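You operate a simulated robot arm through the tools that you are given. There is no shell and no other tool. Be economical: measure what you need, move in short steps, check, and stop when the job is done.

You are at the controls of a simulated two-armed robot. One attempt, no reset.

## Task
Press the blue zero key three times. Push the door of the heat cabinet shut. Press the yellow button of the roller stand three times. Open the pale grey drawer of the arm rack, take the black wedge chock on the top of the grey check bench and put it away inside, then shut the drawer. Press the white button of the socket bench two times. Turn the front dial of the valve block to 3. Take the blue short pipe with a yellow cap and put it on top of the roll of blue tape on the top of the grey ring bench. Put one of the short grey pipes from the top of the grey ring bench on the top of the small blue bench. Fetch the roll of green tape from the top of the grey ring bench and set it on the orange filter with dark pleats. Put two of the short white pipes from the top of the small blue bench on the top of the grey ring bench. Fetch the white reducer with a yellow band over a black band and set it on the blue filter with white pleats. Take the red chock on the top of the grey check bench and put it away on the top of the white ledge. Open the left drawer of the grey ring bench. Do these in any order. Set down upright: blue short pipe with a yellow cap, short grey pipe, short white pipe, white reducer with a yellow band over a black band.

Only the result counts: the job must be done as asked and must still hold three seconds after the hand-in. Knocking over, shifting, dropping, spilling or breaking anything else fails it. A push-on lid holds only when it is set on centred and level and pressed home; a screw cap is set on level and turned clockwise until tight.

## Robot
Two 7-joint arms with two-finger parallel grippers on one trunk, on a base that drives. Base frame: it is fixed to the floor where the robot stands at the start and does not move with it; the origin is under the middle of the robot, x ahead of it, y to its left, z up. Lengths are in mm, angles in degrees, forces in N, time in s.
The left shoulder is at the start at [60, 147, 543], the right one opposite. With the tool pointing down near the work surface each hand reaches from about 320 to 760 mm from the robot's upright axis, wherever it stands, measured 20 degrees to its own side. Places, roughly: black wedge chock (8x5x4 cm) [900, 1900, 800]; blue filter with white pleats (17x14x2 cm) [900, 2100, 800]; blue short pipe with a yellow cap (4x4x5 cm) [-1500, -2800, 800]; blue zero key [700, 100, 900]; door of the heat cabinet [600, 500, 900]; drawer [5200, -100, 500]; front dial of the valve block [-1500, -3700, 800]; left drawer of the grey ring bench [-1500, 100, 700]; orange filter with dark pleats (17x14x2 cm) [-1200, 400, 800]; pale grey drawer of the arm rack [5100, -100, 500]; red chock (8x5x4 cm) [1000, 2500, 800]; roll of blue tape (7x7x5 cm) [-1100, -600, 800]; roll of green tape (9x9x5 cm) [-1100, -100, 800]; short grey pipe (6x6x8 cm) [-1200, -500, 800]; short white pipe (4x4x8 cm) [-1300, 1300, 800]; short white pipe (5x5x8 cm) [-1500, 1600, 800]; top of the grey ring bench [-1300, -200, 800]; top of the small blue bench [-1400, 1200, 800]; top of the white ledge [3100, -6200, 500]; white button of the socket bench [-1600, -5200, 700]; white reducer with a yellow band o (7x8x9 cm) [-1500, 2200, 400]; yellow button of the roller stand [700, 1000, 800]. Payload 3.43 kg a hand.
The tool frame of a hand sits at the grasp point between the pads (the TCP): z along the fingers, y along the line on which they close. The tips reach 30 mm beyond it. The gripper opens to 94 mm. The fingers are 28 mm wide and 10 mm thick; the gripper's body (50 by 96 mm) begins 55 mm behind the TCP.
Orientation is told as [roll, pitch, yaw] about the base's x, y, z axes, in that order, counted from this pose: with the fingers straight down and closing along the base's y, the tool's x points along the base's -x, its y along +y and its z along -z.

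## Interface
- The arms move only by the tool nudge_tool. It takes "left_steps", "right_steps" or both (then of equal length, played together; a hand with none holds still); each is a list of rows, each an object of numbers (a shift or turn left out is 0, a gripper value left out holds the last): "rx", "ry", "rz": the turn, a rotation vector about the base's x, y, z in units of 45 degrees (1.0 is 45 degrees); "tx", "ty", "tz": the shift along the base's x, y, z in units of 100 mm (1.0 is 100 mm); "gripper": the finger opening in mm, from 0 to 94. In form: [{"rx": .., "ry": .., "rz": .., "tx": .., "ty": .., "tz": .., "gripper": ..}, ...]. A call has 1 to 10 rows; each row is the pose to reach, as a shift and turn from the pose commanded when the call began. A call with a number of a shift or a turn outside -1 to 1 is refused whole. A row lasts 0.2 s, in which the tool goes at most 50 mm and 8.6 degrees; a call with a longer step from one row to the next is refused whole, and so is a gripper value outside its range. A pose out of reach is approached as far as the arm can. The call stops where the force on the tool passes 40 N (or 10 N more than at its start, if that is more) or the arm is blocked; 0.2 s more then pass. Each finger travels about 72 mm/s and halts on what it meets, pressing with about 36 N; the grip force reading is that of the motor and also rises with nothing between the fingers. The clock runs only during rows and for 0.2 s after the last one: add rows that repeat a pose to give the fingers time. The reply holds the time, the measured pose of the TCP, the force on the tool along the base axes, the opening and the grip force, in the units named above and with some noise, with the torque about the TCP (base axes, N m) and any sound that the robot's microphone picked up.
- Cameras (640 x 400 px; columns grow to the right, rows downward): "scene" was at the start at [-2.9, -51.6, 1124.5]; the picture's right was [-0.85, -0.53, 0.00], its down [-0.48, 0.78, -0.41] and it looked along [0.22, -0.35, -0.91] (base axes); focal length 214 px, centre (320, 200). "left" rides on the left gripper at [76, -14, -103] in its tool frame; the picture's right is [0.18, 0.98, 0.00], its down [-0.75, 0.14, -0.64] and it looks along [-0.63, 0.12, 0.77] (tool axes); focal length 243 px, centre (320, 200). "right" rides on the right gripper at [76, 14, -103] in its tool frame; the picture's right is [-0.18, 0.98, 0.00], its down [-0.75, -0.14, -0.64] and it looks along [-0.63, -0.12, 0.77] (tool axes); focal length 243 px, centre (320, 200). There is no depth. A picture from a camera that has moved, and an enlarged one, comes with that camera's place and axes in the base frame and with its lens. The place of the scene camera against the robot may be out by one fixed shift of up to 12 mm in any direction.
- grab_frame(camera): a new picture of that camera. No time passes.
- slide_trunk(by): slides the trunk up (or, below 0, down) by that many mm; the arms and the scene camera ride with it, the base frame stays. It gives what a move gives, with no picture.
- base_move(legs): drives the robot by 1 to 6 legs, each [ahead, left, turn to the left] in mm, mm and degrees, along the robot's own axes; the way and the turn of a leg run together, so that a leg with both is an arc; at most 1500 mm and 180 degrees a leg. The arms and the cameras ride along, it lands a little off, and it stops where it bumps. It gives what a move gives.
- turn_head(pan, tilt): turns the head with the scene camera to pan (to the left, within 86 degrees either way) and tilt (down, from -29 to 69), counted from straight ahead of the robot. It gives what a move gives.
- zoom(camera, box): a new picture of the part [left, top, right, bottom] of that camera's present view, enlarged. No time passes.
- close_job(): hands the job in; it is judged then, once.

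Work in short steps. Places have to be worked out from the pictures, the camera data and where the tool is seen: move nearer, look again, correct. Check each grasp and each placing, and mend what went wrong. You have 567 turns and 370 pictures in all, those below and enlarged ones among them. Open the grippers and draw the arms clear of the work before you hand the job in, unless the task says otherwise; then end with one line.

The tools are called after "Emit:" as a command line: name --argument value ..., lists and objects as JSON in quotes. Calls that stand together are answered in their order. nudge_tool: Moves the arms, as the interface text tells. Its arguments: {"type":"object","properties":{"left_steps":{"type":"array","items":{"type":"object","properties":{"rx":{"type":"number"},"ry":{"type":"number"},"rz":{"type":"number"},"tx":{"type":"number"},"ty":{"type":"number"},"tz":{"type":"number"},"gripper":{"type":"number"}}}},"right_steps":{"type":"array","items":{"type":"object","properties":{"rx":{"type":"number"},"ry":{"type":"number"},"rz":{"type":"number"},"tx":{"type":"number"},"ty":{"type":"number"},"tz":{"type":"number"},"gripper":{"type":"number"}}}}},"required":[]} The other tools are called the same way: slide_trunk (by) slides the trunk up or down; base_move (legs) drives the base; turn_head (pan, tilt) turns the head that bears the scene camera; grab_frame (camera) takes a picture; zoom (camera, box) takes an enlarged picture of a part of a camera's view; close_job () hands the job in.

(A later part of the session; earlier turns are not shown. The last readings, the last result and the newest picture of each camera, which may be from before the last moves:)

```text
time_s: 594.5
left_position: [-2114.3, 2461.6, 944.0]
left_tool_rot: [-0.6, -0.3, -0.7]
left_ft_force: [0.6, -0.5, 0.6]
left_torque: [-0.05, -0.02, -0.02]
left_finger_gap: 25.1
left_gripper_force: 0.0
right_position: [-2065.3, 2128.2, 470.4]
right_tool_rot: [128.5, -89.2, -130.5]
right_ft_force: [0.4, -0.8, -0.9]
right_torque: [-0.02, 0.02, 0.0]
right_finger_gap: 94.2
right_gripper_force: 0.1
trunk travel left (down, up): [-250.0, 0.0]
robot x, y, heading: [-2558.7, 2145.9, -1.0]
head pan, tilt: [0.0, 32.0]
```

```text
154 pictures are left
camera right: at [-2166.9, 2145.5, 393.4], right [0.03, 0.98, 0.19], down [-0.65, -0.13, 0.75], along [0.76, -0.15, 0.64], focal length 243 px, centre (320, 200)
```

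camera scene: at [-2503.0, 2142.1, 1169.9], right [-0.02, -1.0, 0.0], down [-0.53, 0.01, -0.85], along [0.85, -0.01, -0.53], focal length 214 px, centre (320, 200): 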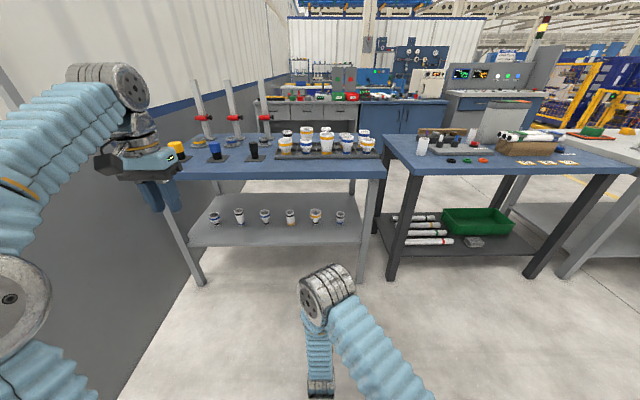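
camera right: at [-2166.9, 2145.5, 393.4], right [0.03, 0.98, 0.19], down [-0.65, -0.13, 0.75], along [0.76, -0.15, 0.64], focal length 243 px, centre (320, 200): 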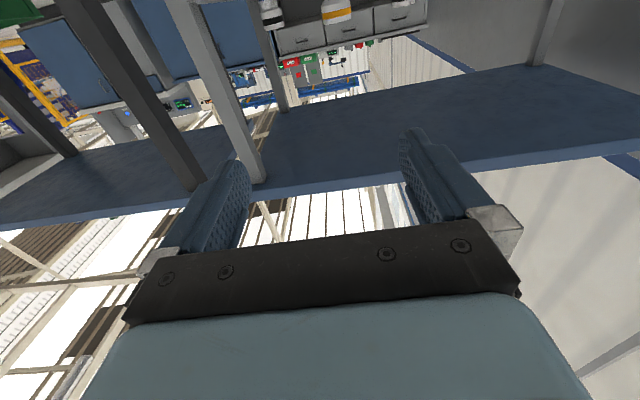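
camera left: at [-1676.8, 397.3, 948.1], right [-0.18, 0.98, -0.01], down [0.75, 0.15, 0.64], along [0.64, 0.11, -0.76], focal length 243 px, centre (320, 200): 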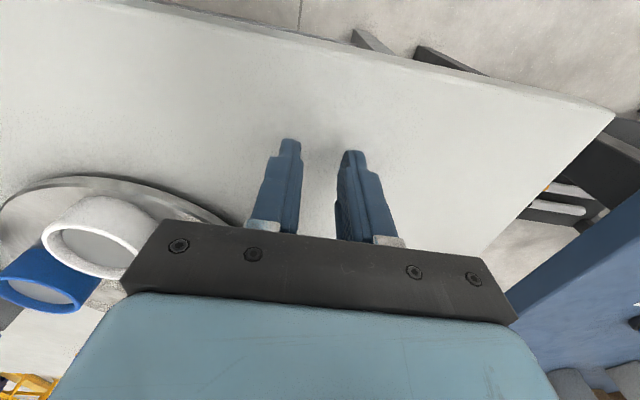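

The wrist camera hangs below the hand and would hit the shelf, so I tilt the hand to 45° down-forward, which puts the camera above.

Emit:
nudge_tool --right_steps '[{"ry": 0.17}, {"ry": 0.34}, {"ry": 0.51}, {"ry": 0.68}, {"ry": 0.85}, {"ry": 1.0}]'

Emit:
base_move --legs '[[330, 20, 1]]'

Emit:
grab_frame --camera "right"

Emit:
grab_frame --camera "scene"

```text
time_s: 595.9
left_position: [-2113.7, 2462.4, 945.3]
left_tool_rot: [-0.5, -0.3, -0.6]
left_ft_force: [-0.4, 0.0, 0.7]
left_torque: [-0.01, 0.02, -0.01]
left_finger_gap: 24.9
left_gripper_force: 0.0
right_position: [-2065.2, 2129.0, 468.6]
right_tool_rot: [-1.5, -45.4, -0.9]
right_ft_force: [0.0, -0.5, 0.4]
right_torque: [-0.01, 0.01, 0.04]
right_finger_gap: 93.8
right_gripper_force: 0.0
trunk travel left (down, up): [-250.0, 0.0]
robot x, y, heading: [-2558.5, 2141.3, -1.1]
head pan, tilt: [0.0, 32.0]
```

```text
time_s: 598.1
left_position: [-1785.6, 2485.5, 945.3]
left_tool_rot: [-0.6, -0.2, 0.2]
left_ft_force: [0.5, -0.1, -0.2]
left_torque: [0.03, 0.01, -0.02]
left_finger_gap: 25.0
left_gripper_force: 0.0
right_position: [-1732.1, 2153.6, 469.1]
right_tool_rot: [-1.4, -45.5, 0.0]
right_ft_force: [0.1, -0.2, 0.2]
right_torque: [-0.01, 0.01, 0.01]
right_finger_gap: 93.8
right_gripper_force: 0.1
trunk travel left (down, up): [-250.0, 0.0]
robot x, y, heading: [-2224.0, 2161.9, -0.2]
head pan, tilt: [0.0, 32.0]
```

```text
153 pictures are left
camera right: at [-1858.4, 2169.7, 487.2], right [0.14, 0.98, 0.11], down [0.07, -0.13, 0.99], along [0.99, -0.14, -0.09], focal length 243 px, centre (320, 200)
```

right: 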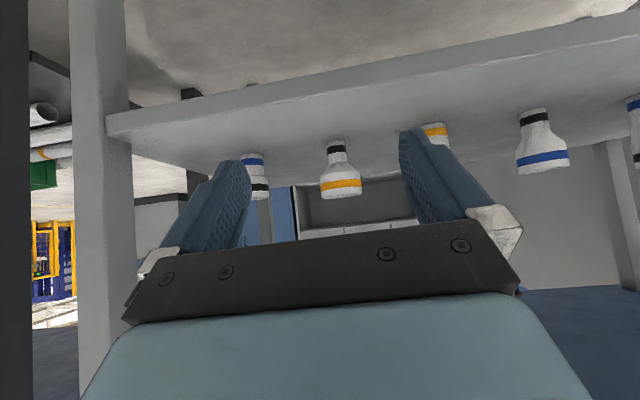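

```text
152 pictures are left
camera scene: at [-2169.6, 2160.4, 1169.9], right [0.0, -1.0, 0.0], down [-0.53, 0.0, -0.85], along [0.85, 0.0, -0.53], focal length 214 px, centre (320, 200)
```

scene: 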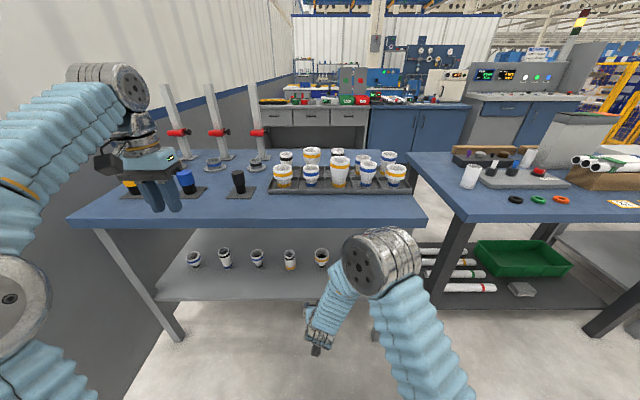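

Emit:
zoom --camera "scene" --box '[270, 230, 350, 290]'

Emit:
zoom --camera "right" --box '[220, 60, 460, 240]'

```text
6.67 times, centred on (310, 260) of scene
camera zoom: at [-2169.6, 2160.4, 1169.9], right [0.0, -1.0, 0.0], down [-0.53, 0.0, -0.85], along [0.85, 0.0, -0.53], focal length 1430 px, centre (387, -200)
```

zoom: 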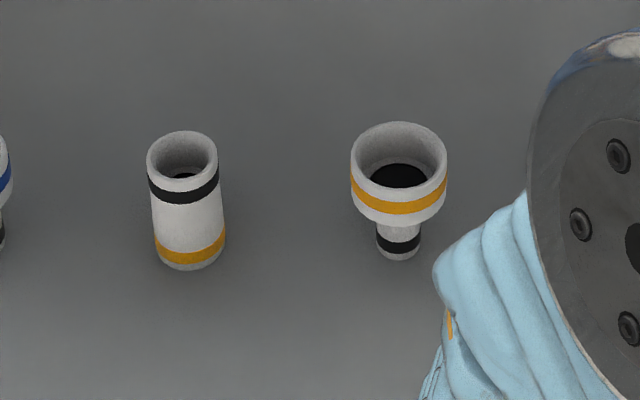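

```text
2.22 times, centred on (340, 150) of right
camera zoom: at [-1858.4, 2169.7, 487.2], right [0.14, 0.98, 0.11], down [0.07, -0.13, 0.99], along [0.99, -0.14, -0.09], focal length 539 px, centre (276, 311)
```

zoom: 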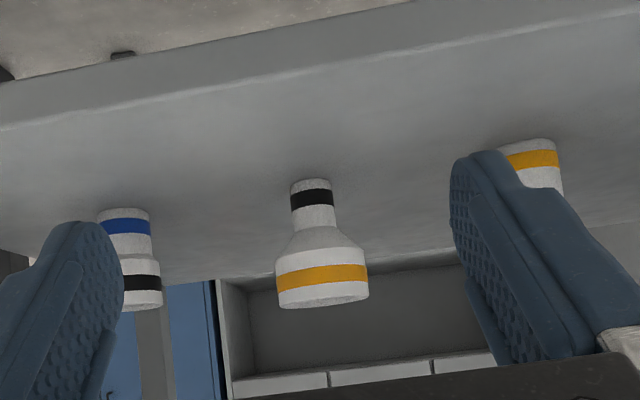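

Triangulated: reducer axis ≈ [-1475, 2149], base z≈366, rim z≈446, rim Ø≈66 mm. I lower to z≈430 and drive 190 mm in.

Emit:
nudge_tool --right_steps '[{"tz": -0.2, "ty": -0.02}, {"tz": -0.4, "ty": -0.04}]'

Emit:
base_move --legs '[[190, 0, 0]]'

Emit:
zoom --camera "right" --box '[200, 60, 440, 240]'

```text
time_s: 598.7
left_position: [-1786.2, 2486.4, 944.1]
left_tool_rot: [-0.7, -0.2, 0.2]
left_ft_force: [-0.2, -0.1, 0.3]
left_torque: [0.02, -0.02, 0.03]
left_finger_gap: 24.9
left_gripper_force: 0.1
right_position: [-1732.1, 2149.8, 428.9]
right_tool_rot: [-1.4, -45.5, 0.1]
right_ft_force: [-0.7, -0.9, 0.3]
right_torque: [-0.01, 0.02, -0.02]
right_finger_gap: 94.0
right_gripper_force: 0.1
trunk travel left (down, up): [-250.0, 0.0]
robot x, y, heading: [-2227.8, 2161.2, 0.0]
head pan, tilt: [0.0, 32.0]
```

```text
time_s: 600.3
left_position: [-1607.6, 2482.4, 948.2]
left_tool_rot: [-0.5, -0.7, -0.1]
left_ft_force: [0.3, -0.6, 0.8]
left_torque: [0.04, -0.01, 0.02]
left_finger_gap: 25.0
left_gripper_force: 0.0
right_position: [-1563.6, 2148.3, 426.9]
right_tool_rot: [-1.9, -44.7, 1.1]
right_ft_force: [-0.6, -0.6, -0.7]
right_torque: [0.03, 0.01, 0.0]
right_finger_gap: 94.3
right_gripper_force: 0.0
trunk travel left (down, up): [-250.0, 0.0]
robot x, y, heading: [-2044.9, 2161.7, -0.2]
head pan, tilt: [0.0, 32.0]
stopped in leg 1: the robot was blocked; the commanded pose is now the measured one
```

```text
2.22 times, centred on (320, 150) of right
camera zoom: at [-1689.6, 2162.0, 446.6], right [0.14, 0.99, 0.11], down [0.08, -0.12, 0.99], along [0.99, -0.12, -0.1], focal length 539 px, centre (320, 311)
```

zoom: 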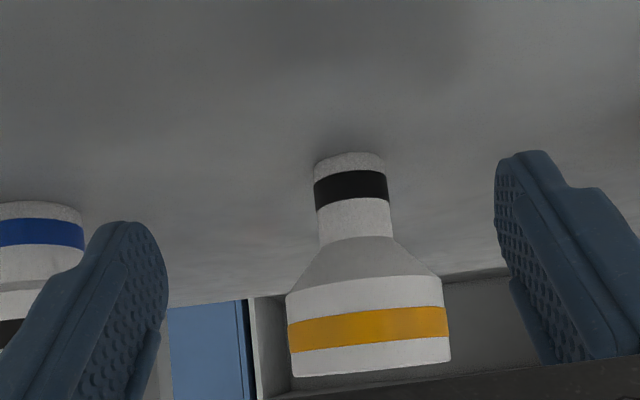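

The base was blocked. I look at what touched.

Emit:
grab_frame --camera "scene"

Emit:
grab_frame --camera "left"

```text
148 pictures are left
camera scene: at [-1994.3, 2157.1, 1170.6], right [0.0, -1.0, 0.0], down [-0.53, 0.0, -0.85], along [0.85, 0.0, -0.53], focal length 214 px, centre (320, 200)
```

scene: 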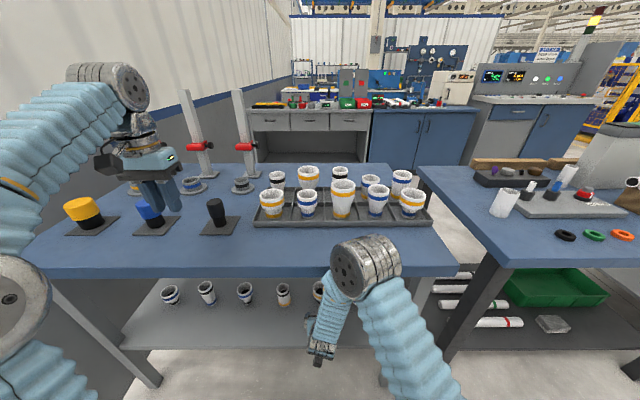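

```text
147 pictures are left
camera left: at [-1685.4, 2467.8, 1050.4], right [-0.18, 0.98, -0.01], down [0.75, 0.15, 0.65], along [0.64, 0.11, -0.76], focal length 243 px, centre (320, 200)
```

left: 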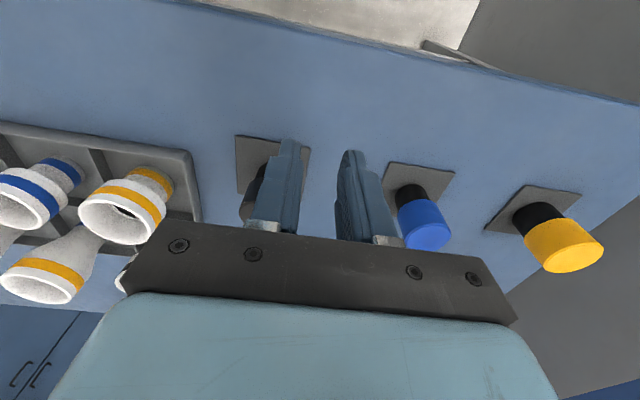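

The right elbow met the bench's front edge. I back off, and lower the trunk so the arm can go in under the bench top: first raise the right hand 250 mm and tuck the left arm to the side.

Emit:
base_move --legs '[[-220, 0, 0.2]]'

Emit:
nudge_tool --right_steps '[{"tz": 0.4}, {"tz": 0.8}, {"tz": 1.0}]' --left_steps '[{"tx": -0.4, "ty": 0.1}, {"tx": -0.8, "ty": 0.2}, {"tx": -1.0, "ty": 0.3}]'

Emit:
nudge_tool --right_steps '[{"tz": 0.4}, {"tz": 0.8}, {"tz": 1.0}]' --left_steps '[{"tx": -0.4}, {"tx": -0.8}, {"tx": -1.0}]'

Emit:
nudge_tool --right_steps '[{"tz": 0.25}, {"tz": 0.5}]' --left_steps '[{"tx": -0.3}, {"tx": -0.6}]'

Emit:
slide_trunk --by -240

Emit:
grab_frame --camera "scene"

```text
time_s: 602.0
left_position: [-1825.8, 2488.1, 946.9]
left_tool_rot: [-0.6, -0.4, 0.4]
left_ft_force: [0.6, 0.1, -0.4]
left_torque: [0.02, 0.01, 0.01]
left_finger_gap: 24.9
left_gripper_force: 0.0
right_position: [-1779.8, 2152.1, 423.2]
right_tool_rot: [-2.0, -44.5, 1.6]
right_ft_force: [-0.3, 0.0, -0.2]
right_torque: [-0.02, 0.0, -0.04]
right_finger_gap: 94.1
right_gripper_force: 0.0
trunk travel left (down, up): [-250.0, 0.0]
robot x, y, heading: [-2263.0, 2155.3, 0.1]
head pan, tilt: [0.0, 32.0]
```

```text
time_s: 602.8
left_position: [-1926.9, 2520.1, 944.5]
left_tool_rot: [-0.7, -0.5, 0.4]
left_ft_force: [0.3, 0.6, 0.7]
left_torque: [-0.02, 0.04, 0.0]
left_finger_gap: 25.0
left_gripper_force: 0.0
right_position: [-1777.7, 2151.4, 523.3]
right_tool_rot: [-2.1, -44.5, 1.6]
right_ft_force: [0.1, 0.0, 0.9]
right_torque: [-0.02, -0.04, -0.01]
right_finger_gap: 94.0
right_gripper_force: 0.1
trunk travel left (down, up): [-250.0, 0.0]
robot x, y, heading: [-2265.5, 2159.4, 0.5]
head pan, tilt: [0.0, 32.0]
```

```text
time_s: 603.6
left_position: [-2028.1, 2518.7, 946.6]
left_tool_rot: [-0.6, -0.3, 0.4]
left_ft_force: [0.7, 0.8, -0.1]
left_torque: [0.02, -0.02, 0.02]
left_finger_gap: 25.0
left_gripper_force: 0.0
right_position: [-1780.0, 2152.3, 624.0]
right_tool_rot: [-1.9, -44.5, 1.5]
right_ft_force: [0.6, -0.8, -0.1]
right_torque: [0.02, 0.03, -0.01]
right_finger_gap: 93.8
right_gripper_force: 0.0
trunk travel left (down, up): [-250.0, 0.0]
robot x, y, heading: [-2259.6, 2159.5, 0.1]
head pan, tilt: [0.0, 32.0]
```

```text
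time_s: 604.2
left_position: [-2087.3, 2517.3, 946.7]
left_tool_rot: [-0.6, -0.4, 0.5]
left_ft_force: [0.3, 0.3, 0.1]
left_torque: [-0.01, -0.01, -0.02]
left_finger_gap: 24.7
left_gripper_force: 0.1
right_position: [-1778.8, 2152.9, 674.1]
right_tool_rot: [-2.0, -44.5, 1.4]
right_ft_force: [0.1, -0.2, 0.0]
right_torque: [-0.01, -0.04, 0.02]
right_finger_gap: 93.8
right_gripper_force: 0.0
trunk travel left (down, up): [-250.0, 0.0]
robot x, y, heading: [-2261.9, 2163.7, 0.2]
head pan, tilt: [0.0, 32.0]
```

```text
time_s: 606.7
left_position: [-2087.5, 2516.5, 706.5]
left_tool_rot: [-0.5, -0.4, 0.4]
left_ft_force: [0.6, 0.4, 0.4]
left_torque: [-0.01, 0.0, 0.02]
left_finger_gap: 24.8
left_gripper_force: 0.0
right_position: [-1778.1, 2152.8, 433.4]
right_tool_rot: [-2.0, -44.5, 1.4]
right_ft_force: [-0.1, 0.0, 0.5]
right_torque: [0.03, 0.0, 0.01]
right_finger_gap: 94.1
right_gripper_force: 0.1
trunk travel left (down, up): [-10.0, 240.0]
robot x, y, heading: [-2261.3, 2158.7, 0.7]
head pan, tilt: [0.0, 32.0]
```

```text
146 pictures are left
camera scene: at [-2207.8, 2159.8, 930.0], right [0.0, -1.0, 0.0], down [-0.53, 0.0, -0.85], along [0.85, 0.0, -0.53], focal length 214 px, centre (320, 200)
```

scene: 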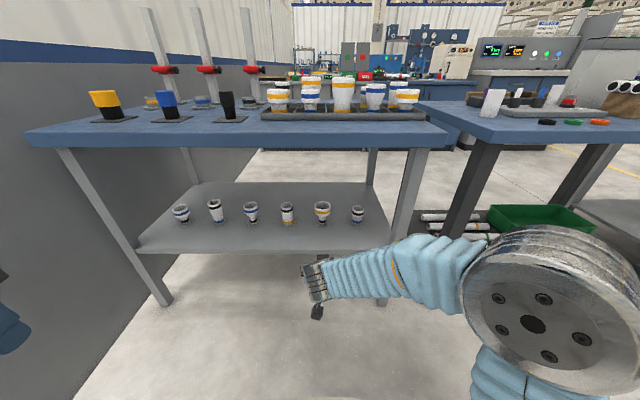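

The elbow is low now, but on the side; I'll rather extend the arm than drive. I shift the base 80 mm left and 60 mm forward, then extend the hand toward the reducer.

Emit:
base_move --legs '[[0, 80, -0.5], [60, 0, 0]]'

Emit:
nudge_tool --right_steps '[{"tx": 0.3, "ty": -0.25}, {"tx": 0.6, "ty": -0.5}, {"tx": 0.9, "ty": -0.75}, {"tx": 1.0, "ty": -0.8}]'

Emit:
grab_frame --camera "scene"

Emit:
grab_frame --camera "right"

```text
time_s: 608.3
left_position: [-2023.5, 2597.4, 708.1]
left_tool_rot: [-0.7, -0.4, -0.1]
left_ft_force: [-0.6, 0.1, -0.9]
left_torque: [0.01, 0.0, 0.01]
left_finger_gap: 25.1
left_gripper_force: 0.1
right_position: [-1717.4, 2229.9, 433.5]
right_tool_rot: [-2.0, -44.6, 0.9]
right_ft_force: [0.3, 0.2, -0.4]
right_torque: [0.0, 0.01, -0.04]
right_finger_gap: 94.1
right_gripper_force: 0.1
trunk travel left (down, up): [-10.0, 240.0]
robot x, y, heading: [-2203.2, 2244.3, -0.3]
head pan, tilt: [0.0, 32.0]
```

```text
time_s: 609.3
left_position: [-2022.0, 2596.9, 707.7]
left_tool_rot: [-0.6, -0.5, -0.1]
left_ft_force: [0.6, 0.1, 0.0]
left_torque: [0.01, 0.03, 0.0]
left_finger_gap: 24.9
left_gripper_force: 0.1
right_position: [-1621.0, 2149.0, 433.0]
right_tool_rot: [-2.0, -44.4, 0.9]
right_ft_force: [-0.1, -0.1, -0.5]
right_torque: [0.02, 0.02, 0.01]
right_finger_gap: 94.2
right_gripper_force: 0.1
trunk travel left (down, up): [-10.0, 240.0]
robot x, y, heading: [-2202.7, 2242.5, -0.3]
head pan, tilt: [0.0, 32.0]
```

```text
145 pictures are left
camera scene: at [-2146.8, 2240.8, 929.9], right [-0.01, -1.0, 0.0], down [-0.53, 0.0, -0.85], along [0.85, -0.01, -0.53], focal length 214 px, centre (320, 200)
```

scene: 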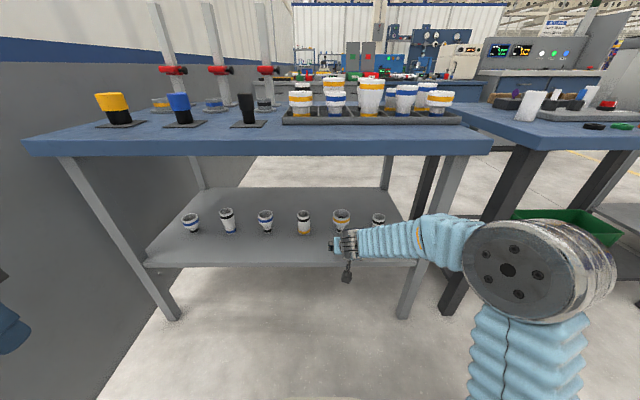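

```text
144 pictures are left
camera right: at [-1746.1, 2164.0, 453.4], right [0.14, 0.98, 0.1], down [0.09, -0.12, 0.99], along [0.99, -0.13, -0.1], focal length 243 px, centre (320, 200)
```

right: 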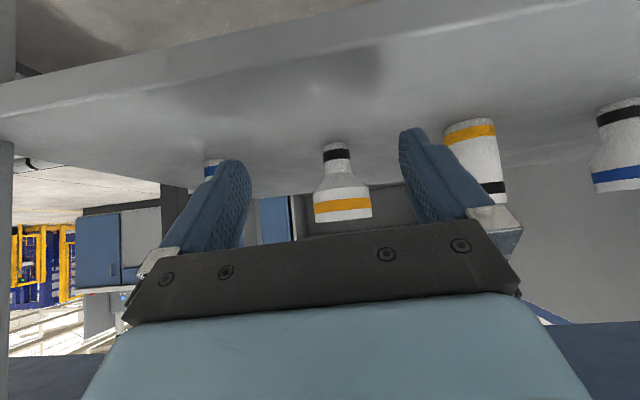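

The forearm passes close to the bench leg. I'll approach at an angle instead: retract, shift the base left and turn it 20° to the right, which keeps the elbow away from the leg.

Emit:
nudge_tool --right_steps '[{"tx": -0.4, "ty": 0.2}, {"tx": -0.8, "ty": 0.4}, {"tx": -1.0, "ty": 0.7}, {"tx": -1.0, "ty": 0.93}]'

Emit:
base_move --legs '[[0, 125, 0], [0, 0, -20]]'

Emit:
grab_frame --camera "scene"

```text
time_s: 610.3
left_position: [-2021.7, 2596.4, 706.4]
left_tool_rot: [-0.6, -0.4, -0.1]
left_ft_force: [0.0, 0.8, 0.0]
left_torque: [0.0, 0.02, 0.02]
left_finger_gap: 24.8
left_gripper_force: 0.1
right_position: [-1716.5, 2242.2, 434.7]
right_tool_rot: [-2.0, -44.5, 0.9]
right_ft_force: [-0.4, -0.4, -0.7]
right_torque: [-0.01, 0.0, 0.01]
right_finger_gap: 94.0
right_gripper_force: 0.0
trunk travel left (down, up): [-10.0, 240.0]
robot x, y, heading: [-2202.5, 2240.6, -0.4]
head pan, tilt: [0.0, 32.0]
```

```text
time_s: 612.7
left_position: [-1910.8, 2638.1, 707.8]
left_tool_rot: [-0.6, -0.4, -20.6]
left_ft_force: [0.4, 0.0, -0.1]
left_torque: [-0.04, 0.02, 0.0]
left_finger_gap: 24.9
left_gripper_force: 0.1
right_position: [-1746.9, 2199.7, 434.4]
right_tool_rot: [-2.0, -44.5, -19.4]
right_ft_force: [0.3, 0.3, 0.6]
right_torque: [-0.03, -0.01, 0.02]
right_finger_gap: 94.0
right_gripper_force: 0.0
trunk travel left (down, up): [-10.0, 240.0]
robot x, y, heading: [-2199.8, 2369.5, -20.7]
head pan, tilt: [0.0, 32.0]
```

```text
143 pictures are left
camera scene: at [-2149.8, 2346.0, 929.9], right [-0.35, -0.94, 0.0], down [-0.5, 0.19, -0.85], along [0.79, -0.3, -0.53], focal length 214 px, centre (320, 200)
```

scene: 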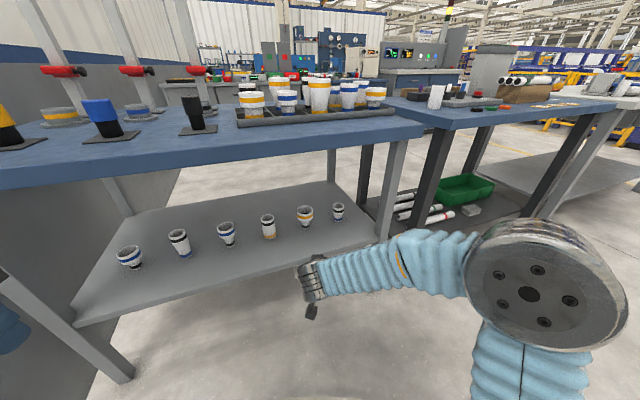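

Forearm now has room. I drive 110 mm forward and 45 mm left, then check.

Emit:
base_move --legs '[[105, 45, 0]]'

Emit:
nudge_tool --right_steps '[{"tx": 0.25, "ty": -0.1}, {"tx": 0.5, "ty": -0.2}, {"tx": 0.7, "ty": -0.3}]'

Emit:
grab_frame --camera "right"

Emit:
zoom --camera "scene" --box '[240, 180, 440, 320]'

```text
time_s: 613.9
left_position: [-1794.3, 2644.2, 708.0]
left_tool_rot: [-0.6, -0.5, -20.3]
left_ft_force: [-0.4, 0.8, -0.7]
left_torque: [0.01, 0.01, -0.01]
left_finger_gap: 24.9
left_gripper_force: 0.1
right_position: [-1631.3, 2206.6, 433.4]
right_tool_rot: [-1.9, -44.5, -19.3]
right_ft_force: [0.4, -0.1, -0.2]
right_torque: [0.01, 0.03, 0.03]
right_finger_gap: 93.9
right_gripper_force: 0.1
trunk travel left (down, up): [-10.0, 240.0]
robot x, y, heading: [-2085.1, 2372.9, -20.5]
head pan, tilt: [0.0, 32.0]
```

```text
time_s: 614.7
left_position: [-1794.3, 2643.2, 708.0]
left_tool_rot: [-0.7, -0.4, -20.3]
left_ft_force: [-0.3, 1.1, 0.8]
left_torque: [0.02, -0.01, 0.04]
left_finger_gap: 24.7
left_gripper_force: 0.0
right_position: [-1560.8, 2176.1, 431.5]
right_tool_rot: [-2.0, -44.5, -19.3]
right_ft_force: [-0.3, -0.9, -0.5]
right_torque: [0.01, -0.01, 0.01]
right_finger_gap: 93.9
right_gripper_force: 0.0
trunk travel left (down, up): [-10.0, 240.0]
robot x, y, heading: [-2085.0, 2370.0, -20.7]
head pan, tilt: [0.0, 32.0]
```

```text
142 pictures are left
camera right: at [-1674.1, 2233.5, 452.6], right [0.47, 0.88, 0.1], down [0.04, -0.14, 0.99], along [0.88, -0.46, -0.1], focal length 243 px, centre (320, 200)
```

right: 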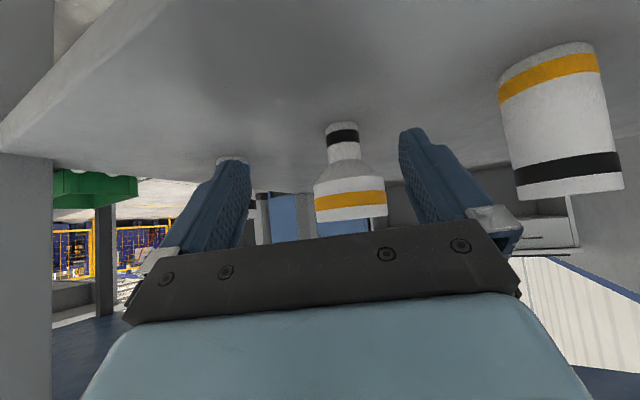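

```text
2.86 times, centred on (340, 250) of scene
camera zoom: at [-2034.3, 2350.9, 929.9], right [-0.35, -0.94, 0.0], down [-0.5, 0.19, -0.85], along [0.79, -0.3, -0.53], focal length 613 px, centre (263, 57)
```

zoom: 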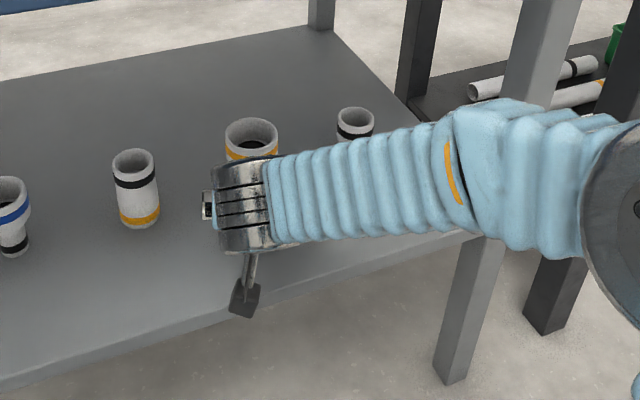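

Reducer ≈ [-1473, 2153]. I advance 65 mm first and check centring.

Emit:
nudge_tool --right_steps '[{"tx": 0.2, "ty": -0.05}, {"tx": 0.4, "ty": -0.1}, {"tx": 0.6, "ty": -0.16}]'

Emit:
zoom --camera "right" --box '[180, 60, 460, 260]'

Emit:
zoom --camera "scene" --box '[280, 190, 380, 270]'

```text
time_s: 615.5
left_position: [-1796.1, 2643.6, 706.6]
left_tool_rot: [-0.6, -0.3, -20.3]
left_ft_force: [-0.9, -0.4, 0.4]
left_torque: [-0.01, -0.02, 0.0]
left_finger_gap: 25.1
left_gripper_force: 0.1
right_position: [-1500.9, 2160.7, 433.0]
right_tool_rot: [-2.0, -44.5, -19.2]
right_ft_force: [-0.3, -0.5, -0.8]
right_torque: [0.01, 0.03, 0.01]
right_finger_gap: 93.6
right_gripper_force: 0.0
trunk travel left (down, up): [-10.0, 240.0]
robot x, y, heading: [-2085.5, 2374.1, -20.6]
head pan, tilt: [0.0, 32.0]
```

```text
2.00 times, centred on (320, 160) of right
camera zoom: at [-1614.0, 2217.1, 452.2], right [0.47, 0.88, 0.1], down [0.04, -0.14, 0.99], along [0.88, -0.46, -0.1], focal length 485 px, centre (320, 280)
```

zoom: 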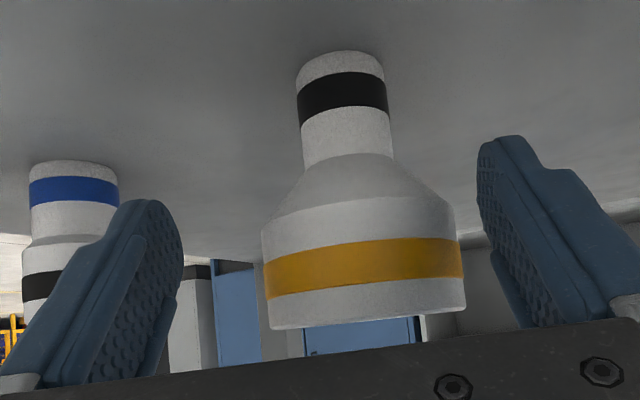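

```text
5.00 times, centred on (330, 230) of scene
camera zoom: at [-2034.3, 2350.9, 929.9], right [-0.35, -0.94, 0.0], down [-0.5, 0.19, -0.85], along [0.79, -0.3, -0.53], focal length 1072 px, centre (270, 50)
```

zoom: 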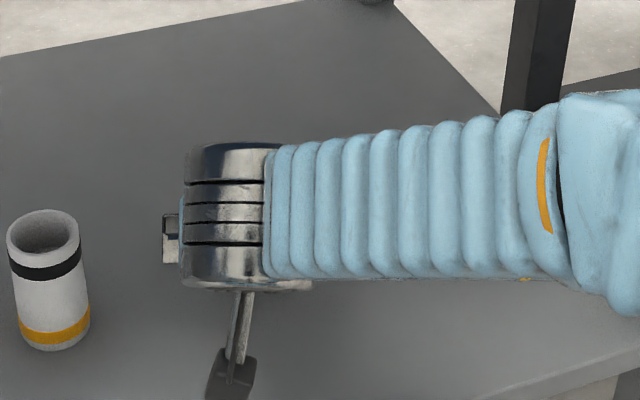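

The reducer's wide part is 14 mm to the side and 28 mm ahead. I shift sideways first, then forward, and grip.

Emit:
nudge_tool --right_steps '[{"tx": 0.07, "ty": 0.13}, {"tx": 0.07, "ty": 0.13}, {"tx": 0.19, "ty": 0.07}, {"tx": 0.3, "ty": 0.01}, {"tx": 0.3, "ty": 0.01}]'

Emit:
zoom --camera "right" --box '[180, 60, 460, 260]'

```text
time_s: 616.7
left_position: [-1794.1, 2644.2, 707.2]
left_tool_rot: [-0.6, -0.4, -20.3]
left_ft_force: [0.0, 0.0, -0.4]
left_torque: [-0.03, 0.03, -0.01]
left_finger_gap: 25.0
left_gripper_force: 0.1
right_position: [-1469.6, 2159.3, 432.2]
right_tool_rot: [-2.1, -44.6, -19.2]
right_ft_force: [0.5, 0.6, -0.1]
right_torque: [-0.01, 0.01, 0.01]
right_finger_gap: 94.3
right_gripper_force: 0.1
trunk travel left (down, up): [-10.0, 240.0]
robot x, y, heading: [-2085.3, 2373.6, -20.7]
head pan, tilt: [0.0, 32.0]
```

```text
2.00 times, centred on (320, 160) of right
camera zoom: at [-1583.3, 2218.0, 453.2], right [0.47, 0.88, 0.1], down [0.04, -0.14, 0.99], along [0.88, -0.46, -0.1], focal length 485 px, centre (320, 280)
```

zoom: 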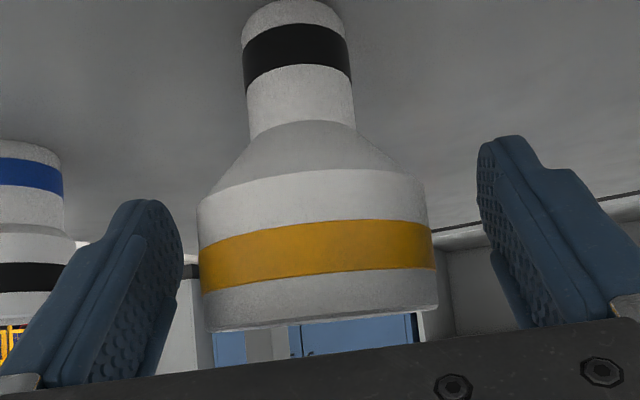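

Centred at the right depth. I close the gripper.

Emit:
nudge_tool --right_steps '[{"tx": 0.03, "ty": -0.01, "gripper": 80}, {"tx": 0.03, "ty": -0.01, "gripper": 66}, {"tx": 0.03, "ty": -0.01, "gripper": 50}, {"tx": 0.03, "ty": -0.01, "gripper": 50}, {"tx": 0.03, "ty": -0.01, "gripper": 50}]'

Emit:
nudge_tool --right_steps '[{"tz": 0.1}, {"tz": 0.3}, {"tz": 0.4}]'

Emit:
grab_frame --camera "right"

```text
time_s: 617.9
left_position: [-1795.5, 2643.8, 707.0]
left_tool_rot: [-0.6, -0.5, -20.3]
left_ft_force: [-0.4, 0.1, -0.4]
left_torque: [0.03, 0.06, -0.01]
left_finger_gap: 25.2
left_gripper_force: 0.1
right_position: [-1466.5, 2159.5, 430.6]
right_tool_rot: [-2.0, -44.5, -19.2]
right_ft_force: [0.3, -0.5, -0.1]
right_torque: [0.01, 0.0, 0.0]
right_finger_gap: 67.2
right_gripper_force: 35.7
trunk travel left (down, up): [-10.0, 240.0]
robot x, y, heading: [-2086.8, 2371.7, -20.5]
head pan, tilt: [0.0, 32.0]
```

```text
time_s: 618.7
left_position: [-1793.8, 2643.0, 706.8]
left_tool_rot: [-0.6, -0.4, -20.2]
left_ft_force: [-0.3, 0.1, 0.3]
left_torque: [0.0, 0.0, -0.01]
left_finger_gap: 25.0
left_gripper_force: 0.0
right_position: [-1467.7, 2160.8, 472.9]
right_tool_rot: [-2.1, -44.5, -19.2]
right_ft_force: [-0.2, -0.2, -1.2]
right_torque: [-0.01, 0.0, 0.01]
right_finger_gap: 66.6
right_gripper_force: 35.7
trunk travel left (down, up): [-10.0, 240.0]
robot x, y, heading: [-2084.7, 2374.6, -20.4]
head pan, tilt: [0.0, 32.0]
```

```text
137 pictures are left
camera right: at [-1581.1, 2217.1, 493.5], right [0.47, 0.88, 0.1], down [0.04, -0.14, 0.99], along [0.88, -0.46, -0.1], focal length 243 px, centre (320, 200)
```

right: 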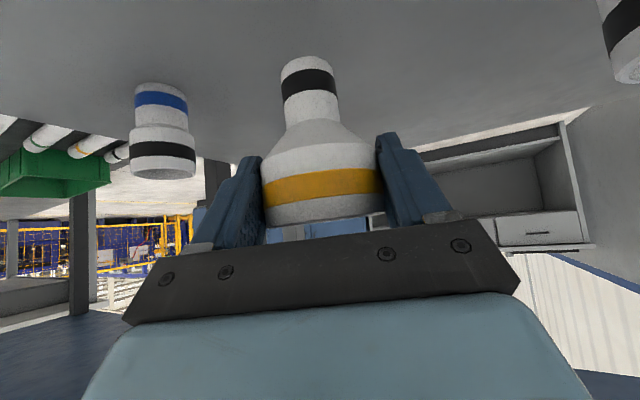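

Held (≈67 mm). I back out, and check whether the grip stays stable.

Emit:
base_move --legs '[[-330, 0, 0]]'

Emit:
slide_trunk --by 240

Emit:
grab_frame --camera "right"

```text
time_s: 620.9
left_position: [-2102.4, 2758.6, 707.1]
left_tool_rot: [-0.6, -0.4, -20.7]
left_ft_force: [-0.2, 0.4, 0.0]
left_torque: [0.02, 0.03, 0.0]
left_finger_gap: 25.2
left_gripper_force: 0.2
right_position: [-1778.7, 2273.3, 472.6]
right_tool_rot: [-2.1, -44.4, -19.6]
right_ft_force: [-0.6, 0.2, -0.6]
right_torque: [0.0, 0.02, -0.02]
right_finger_gap: 67.1
right_gripper_force: 35.7
trunk travel left (down, up): [-10.0, 240.0]
robot x, y, heading: [-2396.9, 2490.3, -20.7]
head pan, tilt: [0.0, 32.0]
```

```text
time_s: 623.4
left_position: [-2103.0, 2758.4, 946.7]
left_tool_rot: [-0.7, -0.4, -20.7]
left_ft_force: [-0.4, -0.2, -0.4]
left_torque: [0.01, -0.01, 0.01]
left_finger_gap: 25.1
left_gripper_force: 0.1
right_position: [-1779.3, 2273.0, 712.3]
right_tool_rot: [-2.0, -44.5, -19.6]
right_ft_force: [-0.1, 0.0, -0.6]
right_torque: [0.0, -0.01, 0.04]
right_finger_gap: 66.9
right_gripper_force: 35.6
trunk travel left (down, up): [-250.0, 0.0]
robot x, y, heading: [-2393.1, 2490.5, -21.0]
head pan, tilt: [0.0, 32.0]
```

```text
136 pictures are left
camera right: at [-1891.5, 2331.5, 733.3], right [0.48, 0.87, 0.1], down [0.04, -0.14, 0.99], along [0.88, -0.47, -0.1], focal length 243 px, centre (320, 200)
```

right: 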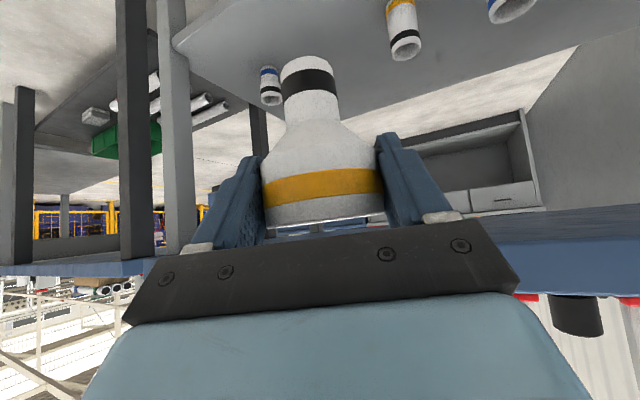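

Grip stable. I raise the hand to z≈920 and retract it a little, then travel: facing south down the west aisle.

Emit:
nudge_tool --right_steps '[{"tz": 0.3, "tx": -0.2, "ty": 0.07}, {"tz": 0.6, "tx": -0.4, "ty": 0.14}, {"tz": 0.9, "tx": -0.6, "ty": 0.2}, {"tz": 1.0, "tx": -0.8, "ty": 0.25}]'

Emit:
nudge_tool --right_steps '[{"tz": 0.3}, {"tz": 0.6}, {"tz": 0.9}, {"tz": 1.0}]'

Emit:
base_move --legs '[[-100, 0, -69], [1400, 0, 0], [1400, 0, 0], [1250, 0, 0]]'

```text
time_s: 624.4
left_position: [-2103.7, 2758.6, 947.6]
left_tool_rot: [-0.6, -0.4, -20.6]
left_ft_force: [-0.6, -0.8, 0.0]
left_torque: [0.0, -0.03, 0.0]
left_finger_gap: 25.1
left_gripper_force: 0.0
right_position: [-1859.4, 2299.6, 814.2]
right_tool_rot: [-2.1, -44.5, -19.5]
right_ft_force: [-0.5, 0.1, -1.1]
right_torque: [-0.01, -0.01, 0.01]
right_finger_gap: 67.0
right_gripper_force: 36.1
trunk travel left (down, up): [-250.0, 0.0]
robot x, y, heading: [-2396.5, 2489.6, -20.7]
head pan, tilt: [0.0, 32.0]
```

```text
time_s: 625.4
left_position: [-2102.5, 2759.2, 948.0]
left_tool_rot: [-0.6, -0.5, -20.6]
left_ft_force: [-0.5, -0.9, 0.5]
left_torque: [-0.03, -0.01, 0.02]
left_finger_gap: 25.0
left_gripper_force: 0.0
right_position: [-1861.0, 2298.4, 913.6]
right_tool_rot: [-1.9, -44.4, -19.6]
right_ft_force: [0.5, 0.4, -1.5]
right_torque: [0.01, 0.0, 0.0]
right_finger_gap: 66.9
right_gripper_force: 36.3
trunk travel left (down, up): [-250.0, 0.0]
robot x, y, heading: [-2395.8, 2490.1, -20.8]
head pan, tilt: [0.0, 32.0]
```

```text
time_s: 648.0
left_position: [-2054.8, -1681.2, 948.1]
left_tool_rot: [-0.7, -0.4, -89.2]
left_ft_force: [-0.4, 0.2, -0.1]
left_torque: [0.02, -0.02, 0.03]
left_finger_gap: 24.9
left_gripper_force: 0.1
right_position: [-2394.1, -2076.1, 913.2]
right_tool_rot: [-2.1, -44.5, -88.1]
right_ft_force: [0.1, 0.0, -0.8]
right_torque: [0.04, -0.02, 0.01]
right_finger_gap: 66.7
right_gripper_force: 36.0
trunk travel left (down, up): [-250.0, 0.0]
robot x, y, heading: [-2414.0, -1507.5, -89.6]
head pan, tilt: [0.0, 32.0]
```

Next: turn east and drive through to the corridor behind the benches.

Emit:
base_move --legs '[[150, 0, 0], [0, 0, 89.6], [1370, 0, 0], [1370, 0, 0], [1340, 0, 0]]'

Emit:
grab_frame --camera "right"

```text
time_s: 672.4
left_position: [1837.0, -1228.2, 947.6]
left_tool_rot: [-0.6, -0.4, 1.2]
left_ft_force: [-0.5, -0.1, -0.4]
left_torque: [0.01, 0.01, 0.03]
left_finger_gap: 25.0
left_gripper_force: 0.0
right_position: [2232.3, -1566.8, 914.2]
right_tool_rot: [-2.0, -44.5, 2.3]
right_ft_force: [-0.7, 0.0, -0.8]
right_torque: [0.0, 0.01, 0.0]
right_finger_gap: 66.6
right_gripper_force: 36.2
trunk travel left (down, up): [-250.0, 0.0]
robot x, y, heading: [1665.5, -1588.7, 0.8]
head pan, tilt: [0.0, 32.0]
```

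```text
135 pictures are left
camera right: at [2105.9, -1554.8, 933.5], right [0.12, 0.99, 0.1], down [0.09, -0.12, 0.99], along [0.99, -0.11, -0.1], focal length 243 px, centre (320, 200)
```

right: 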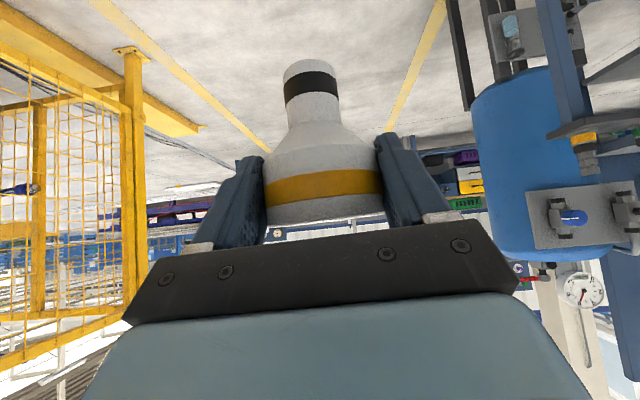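

Grip is fine. I turn north, drive up the corridor to y≈2050 and turn to face the check bench's back.

Emit:
base_move --legs '[[0, 0, 89.2], [1400, 0, 0], [1400, 0, 0], [850, 0, 0], [0, 0, 90]]'

Emit:
turn_head --pan 0 --tilt 30

Emit:
grab_frame --camera "scene"

```text
time_s: 697.7
left_position: [1563.4, 1726.6, 946.6]
left_tool_rot: [-0.5, -0.4, 179.7]
left_ft_force: [0.0, 0.7, 0.4]
left_torque: [0.0, -0.01, 0.01]
left_finger_gap: 25.0
left_gripper_force: 0.1
right_position: [1174.3, 2072.1, 913.2]
right_tool_rot: [-1.8, -44.5, -179.3]
right_ft_force: [0.2, -0.2, -0.6]
right_torque: [0.01, 0.0, -0.01]
right_finger_gap: 66.4
right_gripper_force: 36.1
trunk travel left (down, up): [-250.0, 0.0]
robot x, y, heading: [1742.3, 2082.1, 179.7]
head pan, tilt: [0.0, 32.0]
```

```text
time_s: 698.3
left_position: [1562.4, 1726.4, 947.5]
left_tool_rot: [-0.6, -0.4, 179.7]
left_ft_force: [-0.6, -0.6, 0.5]
left_torque: [-0.02, -0.02, -0.02]
left_finger_gap: 25.4
left_gripper_force: 0.0
right_position: [1174.9, 2073.8, 914.9]
right_tool_rot: [-2.1, -44.4, -179.1]
right_ft_force: [0.3, 0.3, -0.8]
right_torque: [-0.02, -0.04, -0.02]
right_finger_gap: 66.5
right_gripper_force: 36.0
trunk travel left (down, up): [-250.0, 0.0]
robot x, y, heading: [1743.7, 2080.8, 179.2]
head pan, tilt: [0.0, 30.0]
```

```text
134 pictures are left
camera scene: at [1677.9, 2079.5, 1173.0], right [0.01, 1.0, 0.0], down [0.5, 0.0, -0.87], along [-0.87, 0.01, -0.5], focal length 214 px, centre (320, 200)
```

scene: 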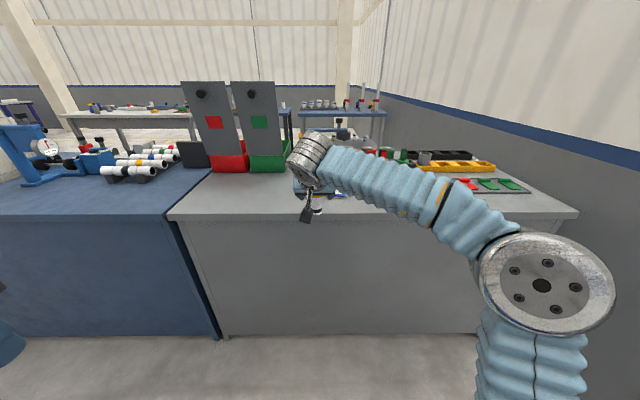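

I drive 190 mm forward, so the reducer comes near the filter, and look again.

Emit:
base_move --legs '[[190, 0, 0.5]]'

Emit:
grab_frame --camera "scene"

Emit:
grab_frame --camera "right"

```text
time_s: 699.9
left_position: [1373.4, 1725.0, 946.5]
left_tool_rot: [-0.6, -0.4, -179.8]
left_ft_force: [0.3, -0.4, 0.2]
left_torque: [-0.02, 0.02, 0.03]
left_finger_gap: 25.1
left_gripper_force: 0.1
right_position: [981.7, 2069.4, 913.5]
right_tool_rot: [-2.0, -44.5, -178.7]
right_ft_force: [0.4, -0.3, -0.4]
right_torque: [0.02, -0.01, 0.01]
right_finger_gap: 66.5
right_gripper_force: 35.8
trunk travel left (down, up): [-250.0, 0.0]
robot x, y, heading: [1548.7, 2077.2, -180.1]
head pan, tilt: [0.0, 30.0]
```

```text
133 pictures are left
camera scene: at [1484.8, 2079.7, 1173.1], right [0.0, 1.0, 0.0], down [0.5, 0.0, -0.87], along [-0.87, 0.0, -0.5], focal length 214 px, centre (320, 200)
```

scene: 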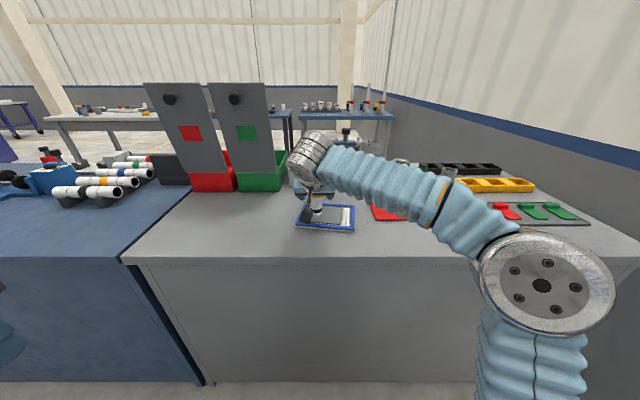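

```text
132 pictures are left
camera right: at [1108.0, 2053.1, 933.6], right [-0.13, -0.99, 0.1], down [-0.09, 0.12, 0.99], along [-0.99, 0.12, -0.1], focal length 243 px, centre (320, 200)
```

right: 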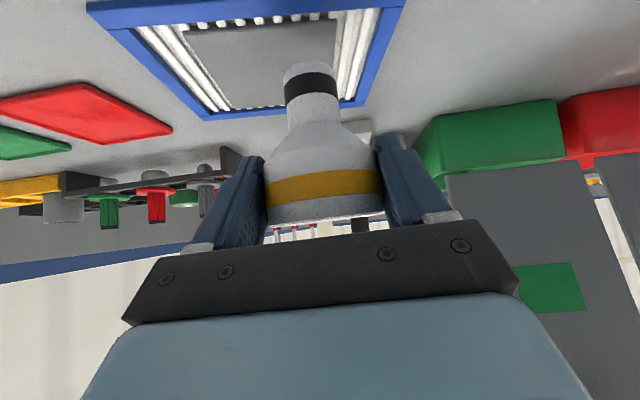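

Emit:
zoom --camera "scene" --box '[280, 180, 380, 250]'

```text
5.71 times, centred on (330, 215) of scene
camera zoom: at [1484.8, 2079.7, 1173.1], right [0.0, 1.0, 0.0], down [0.5, 0.0, -0.87], along [-0.87, 0.0, -0.5], focal length 1226 px, centre (263, 114)
```

zoom: 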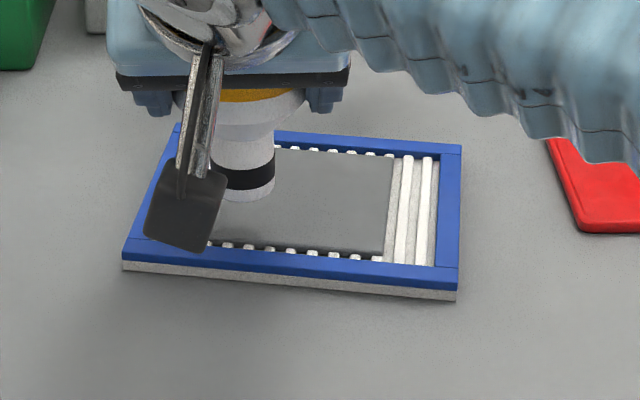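

Filter centre ≈ [957, 2104]. I shift the reducer by −25 mm in x and +33 mm in y, lowering slightly, and check.

Emit:
nudge_tool --right_steps '[{"tx": -0.12, "ty": 0.16}, {"tx": -0.25, "ty": 0.33}, {"tx": -0.25, "ty": 0.33, "tz": -0.12}]'

Emit:
zoom --camera "scene" --box '[280, 180, 380, 250]'

Emit:
grab_frame --camera "right"

```text
time_s: 700.7
left_position: [1372.0, 1724.7, 948.1]
left_tool_rot: [-0.6, -0.4, -179.8]
left_ft_force: [0.7, -0.2, 0.0]
left_torque: [-0.02, -0.01, 0.0]
left_finger_gap: 25.1
left_gripper_force: 0.0
right_position: [956.1, 2102.4, 900.6]
right_tool_rot: [-2.1, -44.4, -178.7]
right_ft_force: [-0.1, 0.0, -0.2]
right_torque: [-0.01, -0.02, 0.01]
right_finger_gap: 66.4
right_gripper_force: 36.4
trunk travel left (down, up): [-250.0, 0.0]
robot x, y, heading: [1548.1, 2078.4, -180.0]
head pan, tilt: [0.0, 30.0]
```

```text
5.71 times, centred on (330, 215) of scene
camera zoom: at [1484.6, 2079.8, 1173.1], right [0.0, 1.0, 0.0], down [0.5, 0.0, -0.87], along [-0.87, 0.0, -0.5], focal length 1226 px, centre (263, 114)
```

zoom: 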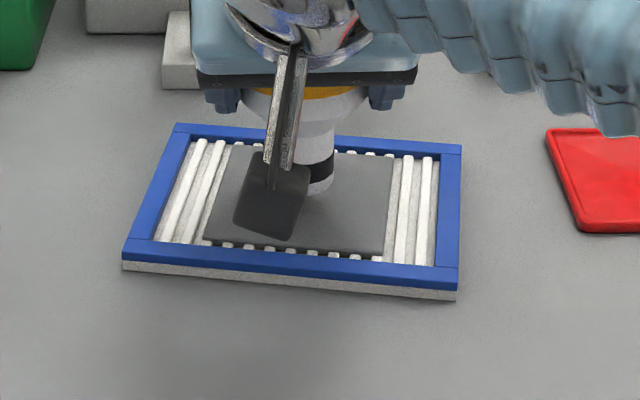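

```text
129 pictures are left
camera right: at [1083.0, 2084.6, 920.9], right [-0.13, -0.99, 0.1], down [-0.09, 0.12, 0.99], along [-0.99, 0.12, -0.1], focal length 243 px, centre (320, 200)
```

right: 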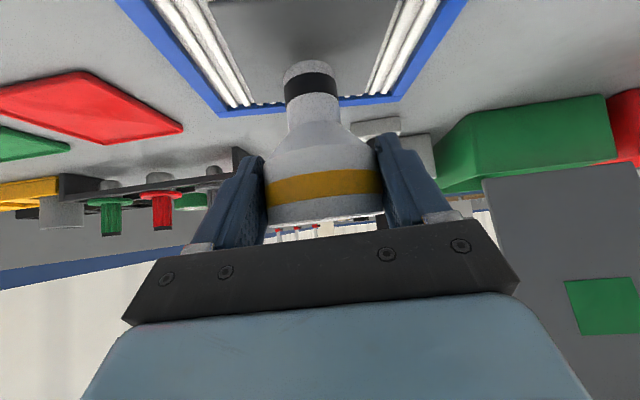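

Well placed over the pad. I lower in small steps to contact.

Emit:
nudge_tool --right_steps '[{"tz": -0.03}, {"tz": -0.06}, {"tz": -0.09}, {"tz": -0.12}, {"tz": -0.15}, {"tz": -0.18}, {"tz": -0.21}]'

Emit:
zoom --camera "scene" --box '[280, 180, 380, 250]'

```text
time_s: 702.3
left_position: [1374.0, 1724.3, 947.8]
left_tool_rot: [-0.6, -0.5, -179.8]
left_ft_force: [0.6, -0.8, 0.5]
left_torque: [0.04, 0.0, 0.0]
left_finger_gap: 24.9
left_gripper_force: 0.1
right_position: [957.8, 2102.5, 885.2]
right_tool_rot: [-1.8, -45.2, -178.9]
right_ft_force: [-5.0, 1.1, 27.1]
right_torque: [-0.03, 0.62, -0.02]
right_finger_gap: 66.7
right_gripper_force: 35.7
trunk travel left (down, up): [-250.0, 0.0]
robot x, y, heading: [1549.2, 2082.5, -180.1]
head pan, tilt: [0.0, 30.0]
```

```text
5.71 times, centred on (330, 215) of scene
camera zoom: at [1486.0, 2079.8, 1173.7], right [0.0, 1.0, 0.0], down [0.5, 0.0, -0.87], along [-0.87, 0.0, -0.5], focal length 1226 px, centre (263, 114)
```

zoom: 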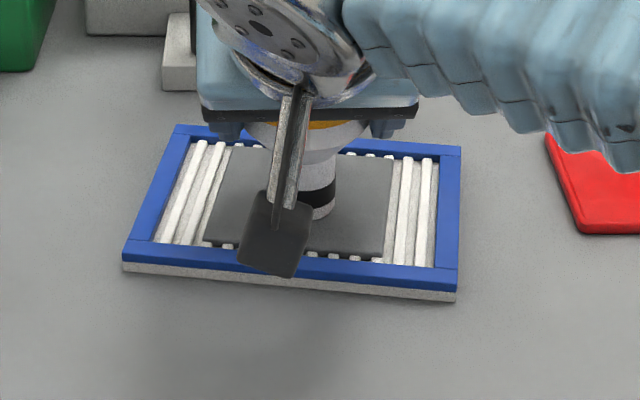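

Contact (27 N). I relieve slightly, open wide, and retreat along the finger axis (up and back).

Emit:
nudge_tool --right_steps '[{"tz": 0.02, "gripper": 70}, {"tz": 0.02, "gripper": 80}, {"tz": 0.02, "gripper": 92}, {"tz": 0.02, "gripper": 92}]'

Emit:
grab_frame --camera "right"

```text
time_s: 703.3
left_position: [1371.4, 1724.7, 947.6]
left_tool_rot: [-0.6, -0.4, -179.9]
left_ft_force: [0.5, -0.4, 0.8]
left_torque: [-0.01, 0.03, 0.03]
left_finger_gap: 24.8
left_gripper_force: 0.0
right_position: [957.1, 2101.6, 882.6]
right_tool_rot: [-2.0, -44.5, -178.7]
right_ft_force: [0.0, -0.7, -0.1]
right_torque: [-0.01, 0.0, 0.01]
right_finger_gap: 92.1
right_gripper_force: 0.0
trunk travel left (down, up): [-250.0, 0.0]
robot x, y, heading: [1547.0, 2080.3, -180.2]
head pan, tilt: [0.0, 30.0]
```

```text
127 pictures are left
camera right: at [1083.1, 2085.7, 902.6], right [-0.13, -0.99, 0.1], down [-0.09, 0.12, 0.99], along [-0.99, 0.12, -0.1], focal length 243 px, centre (320, 200)
```

right: 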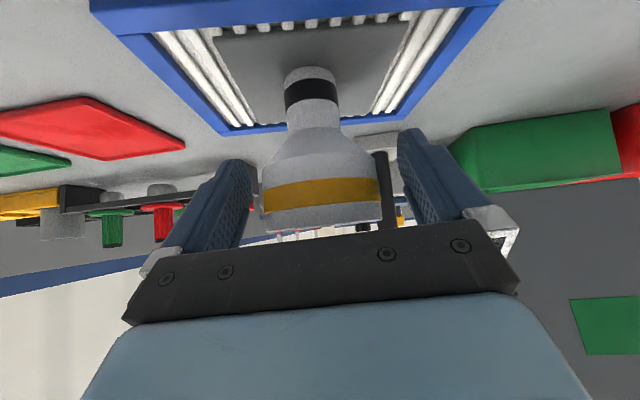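

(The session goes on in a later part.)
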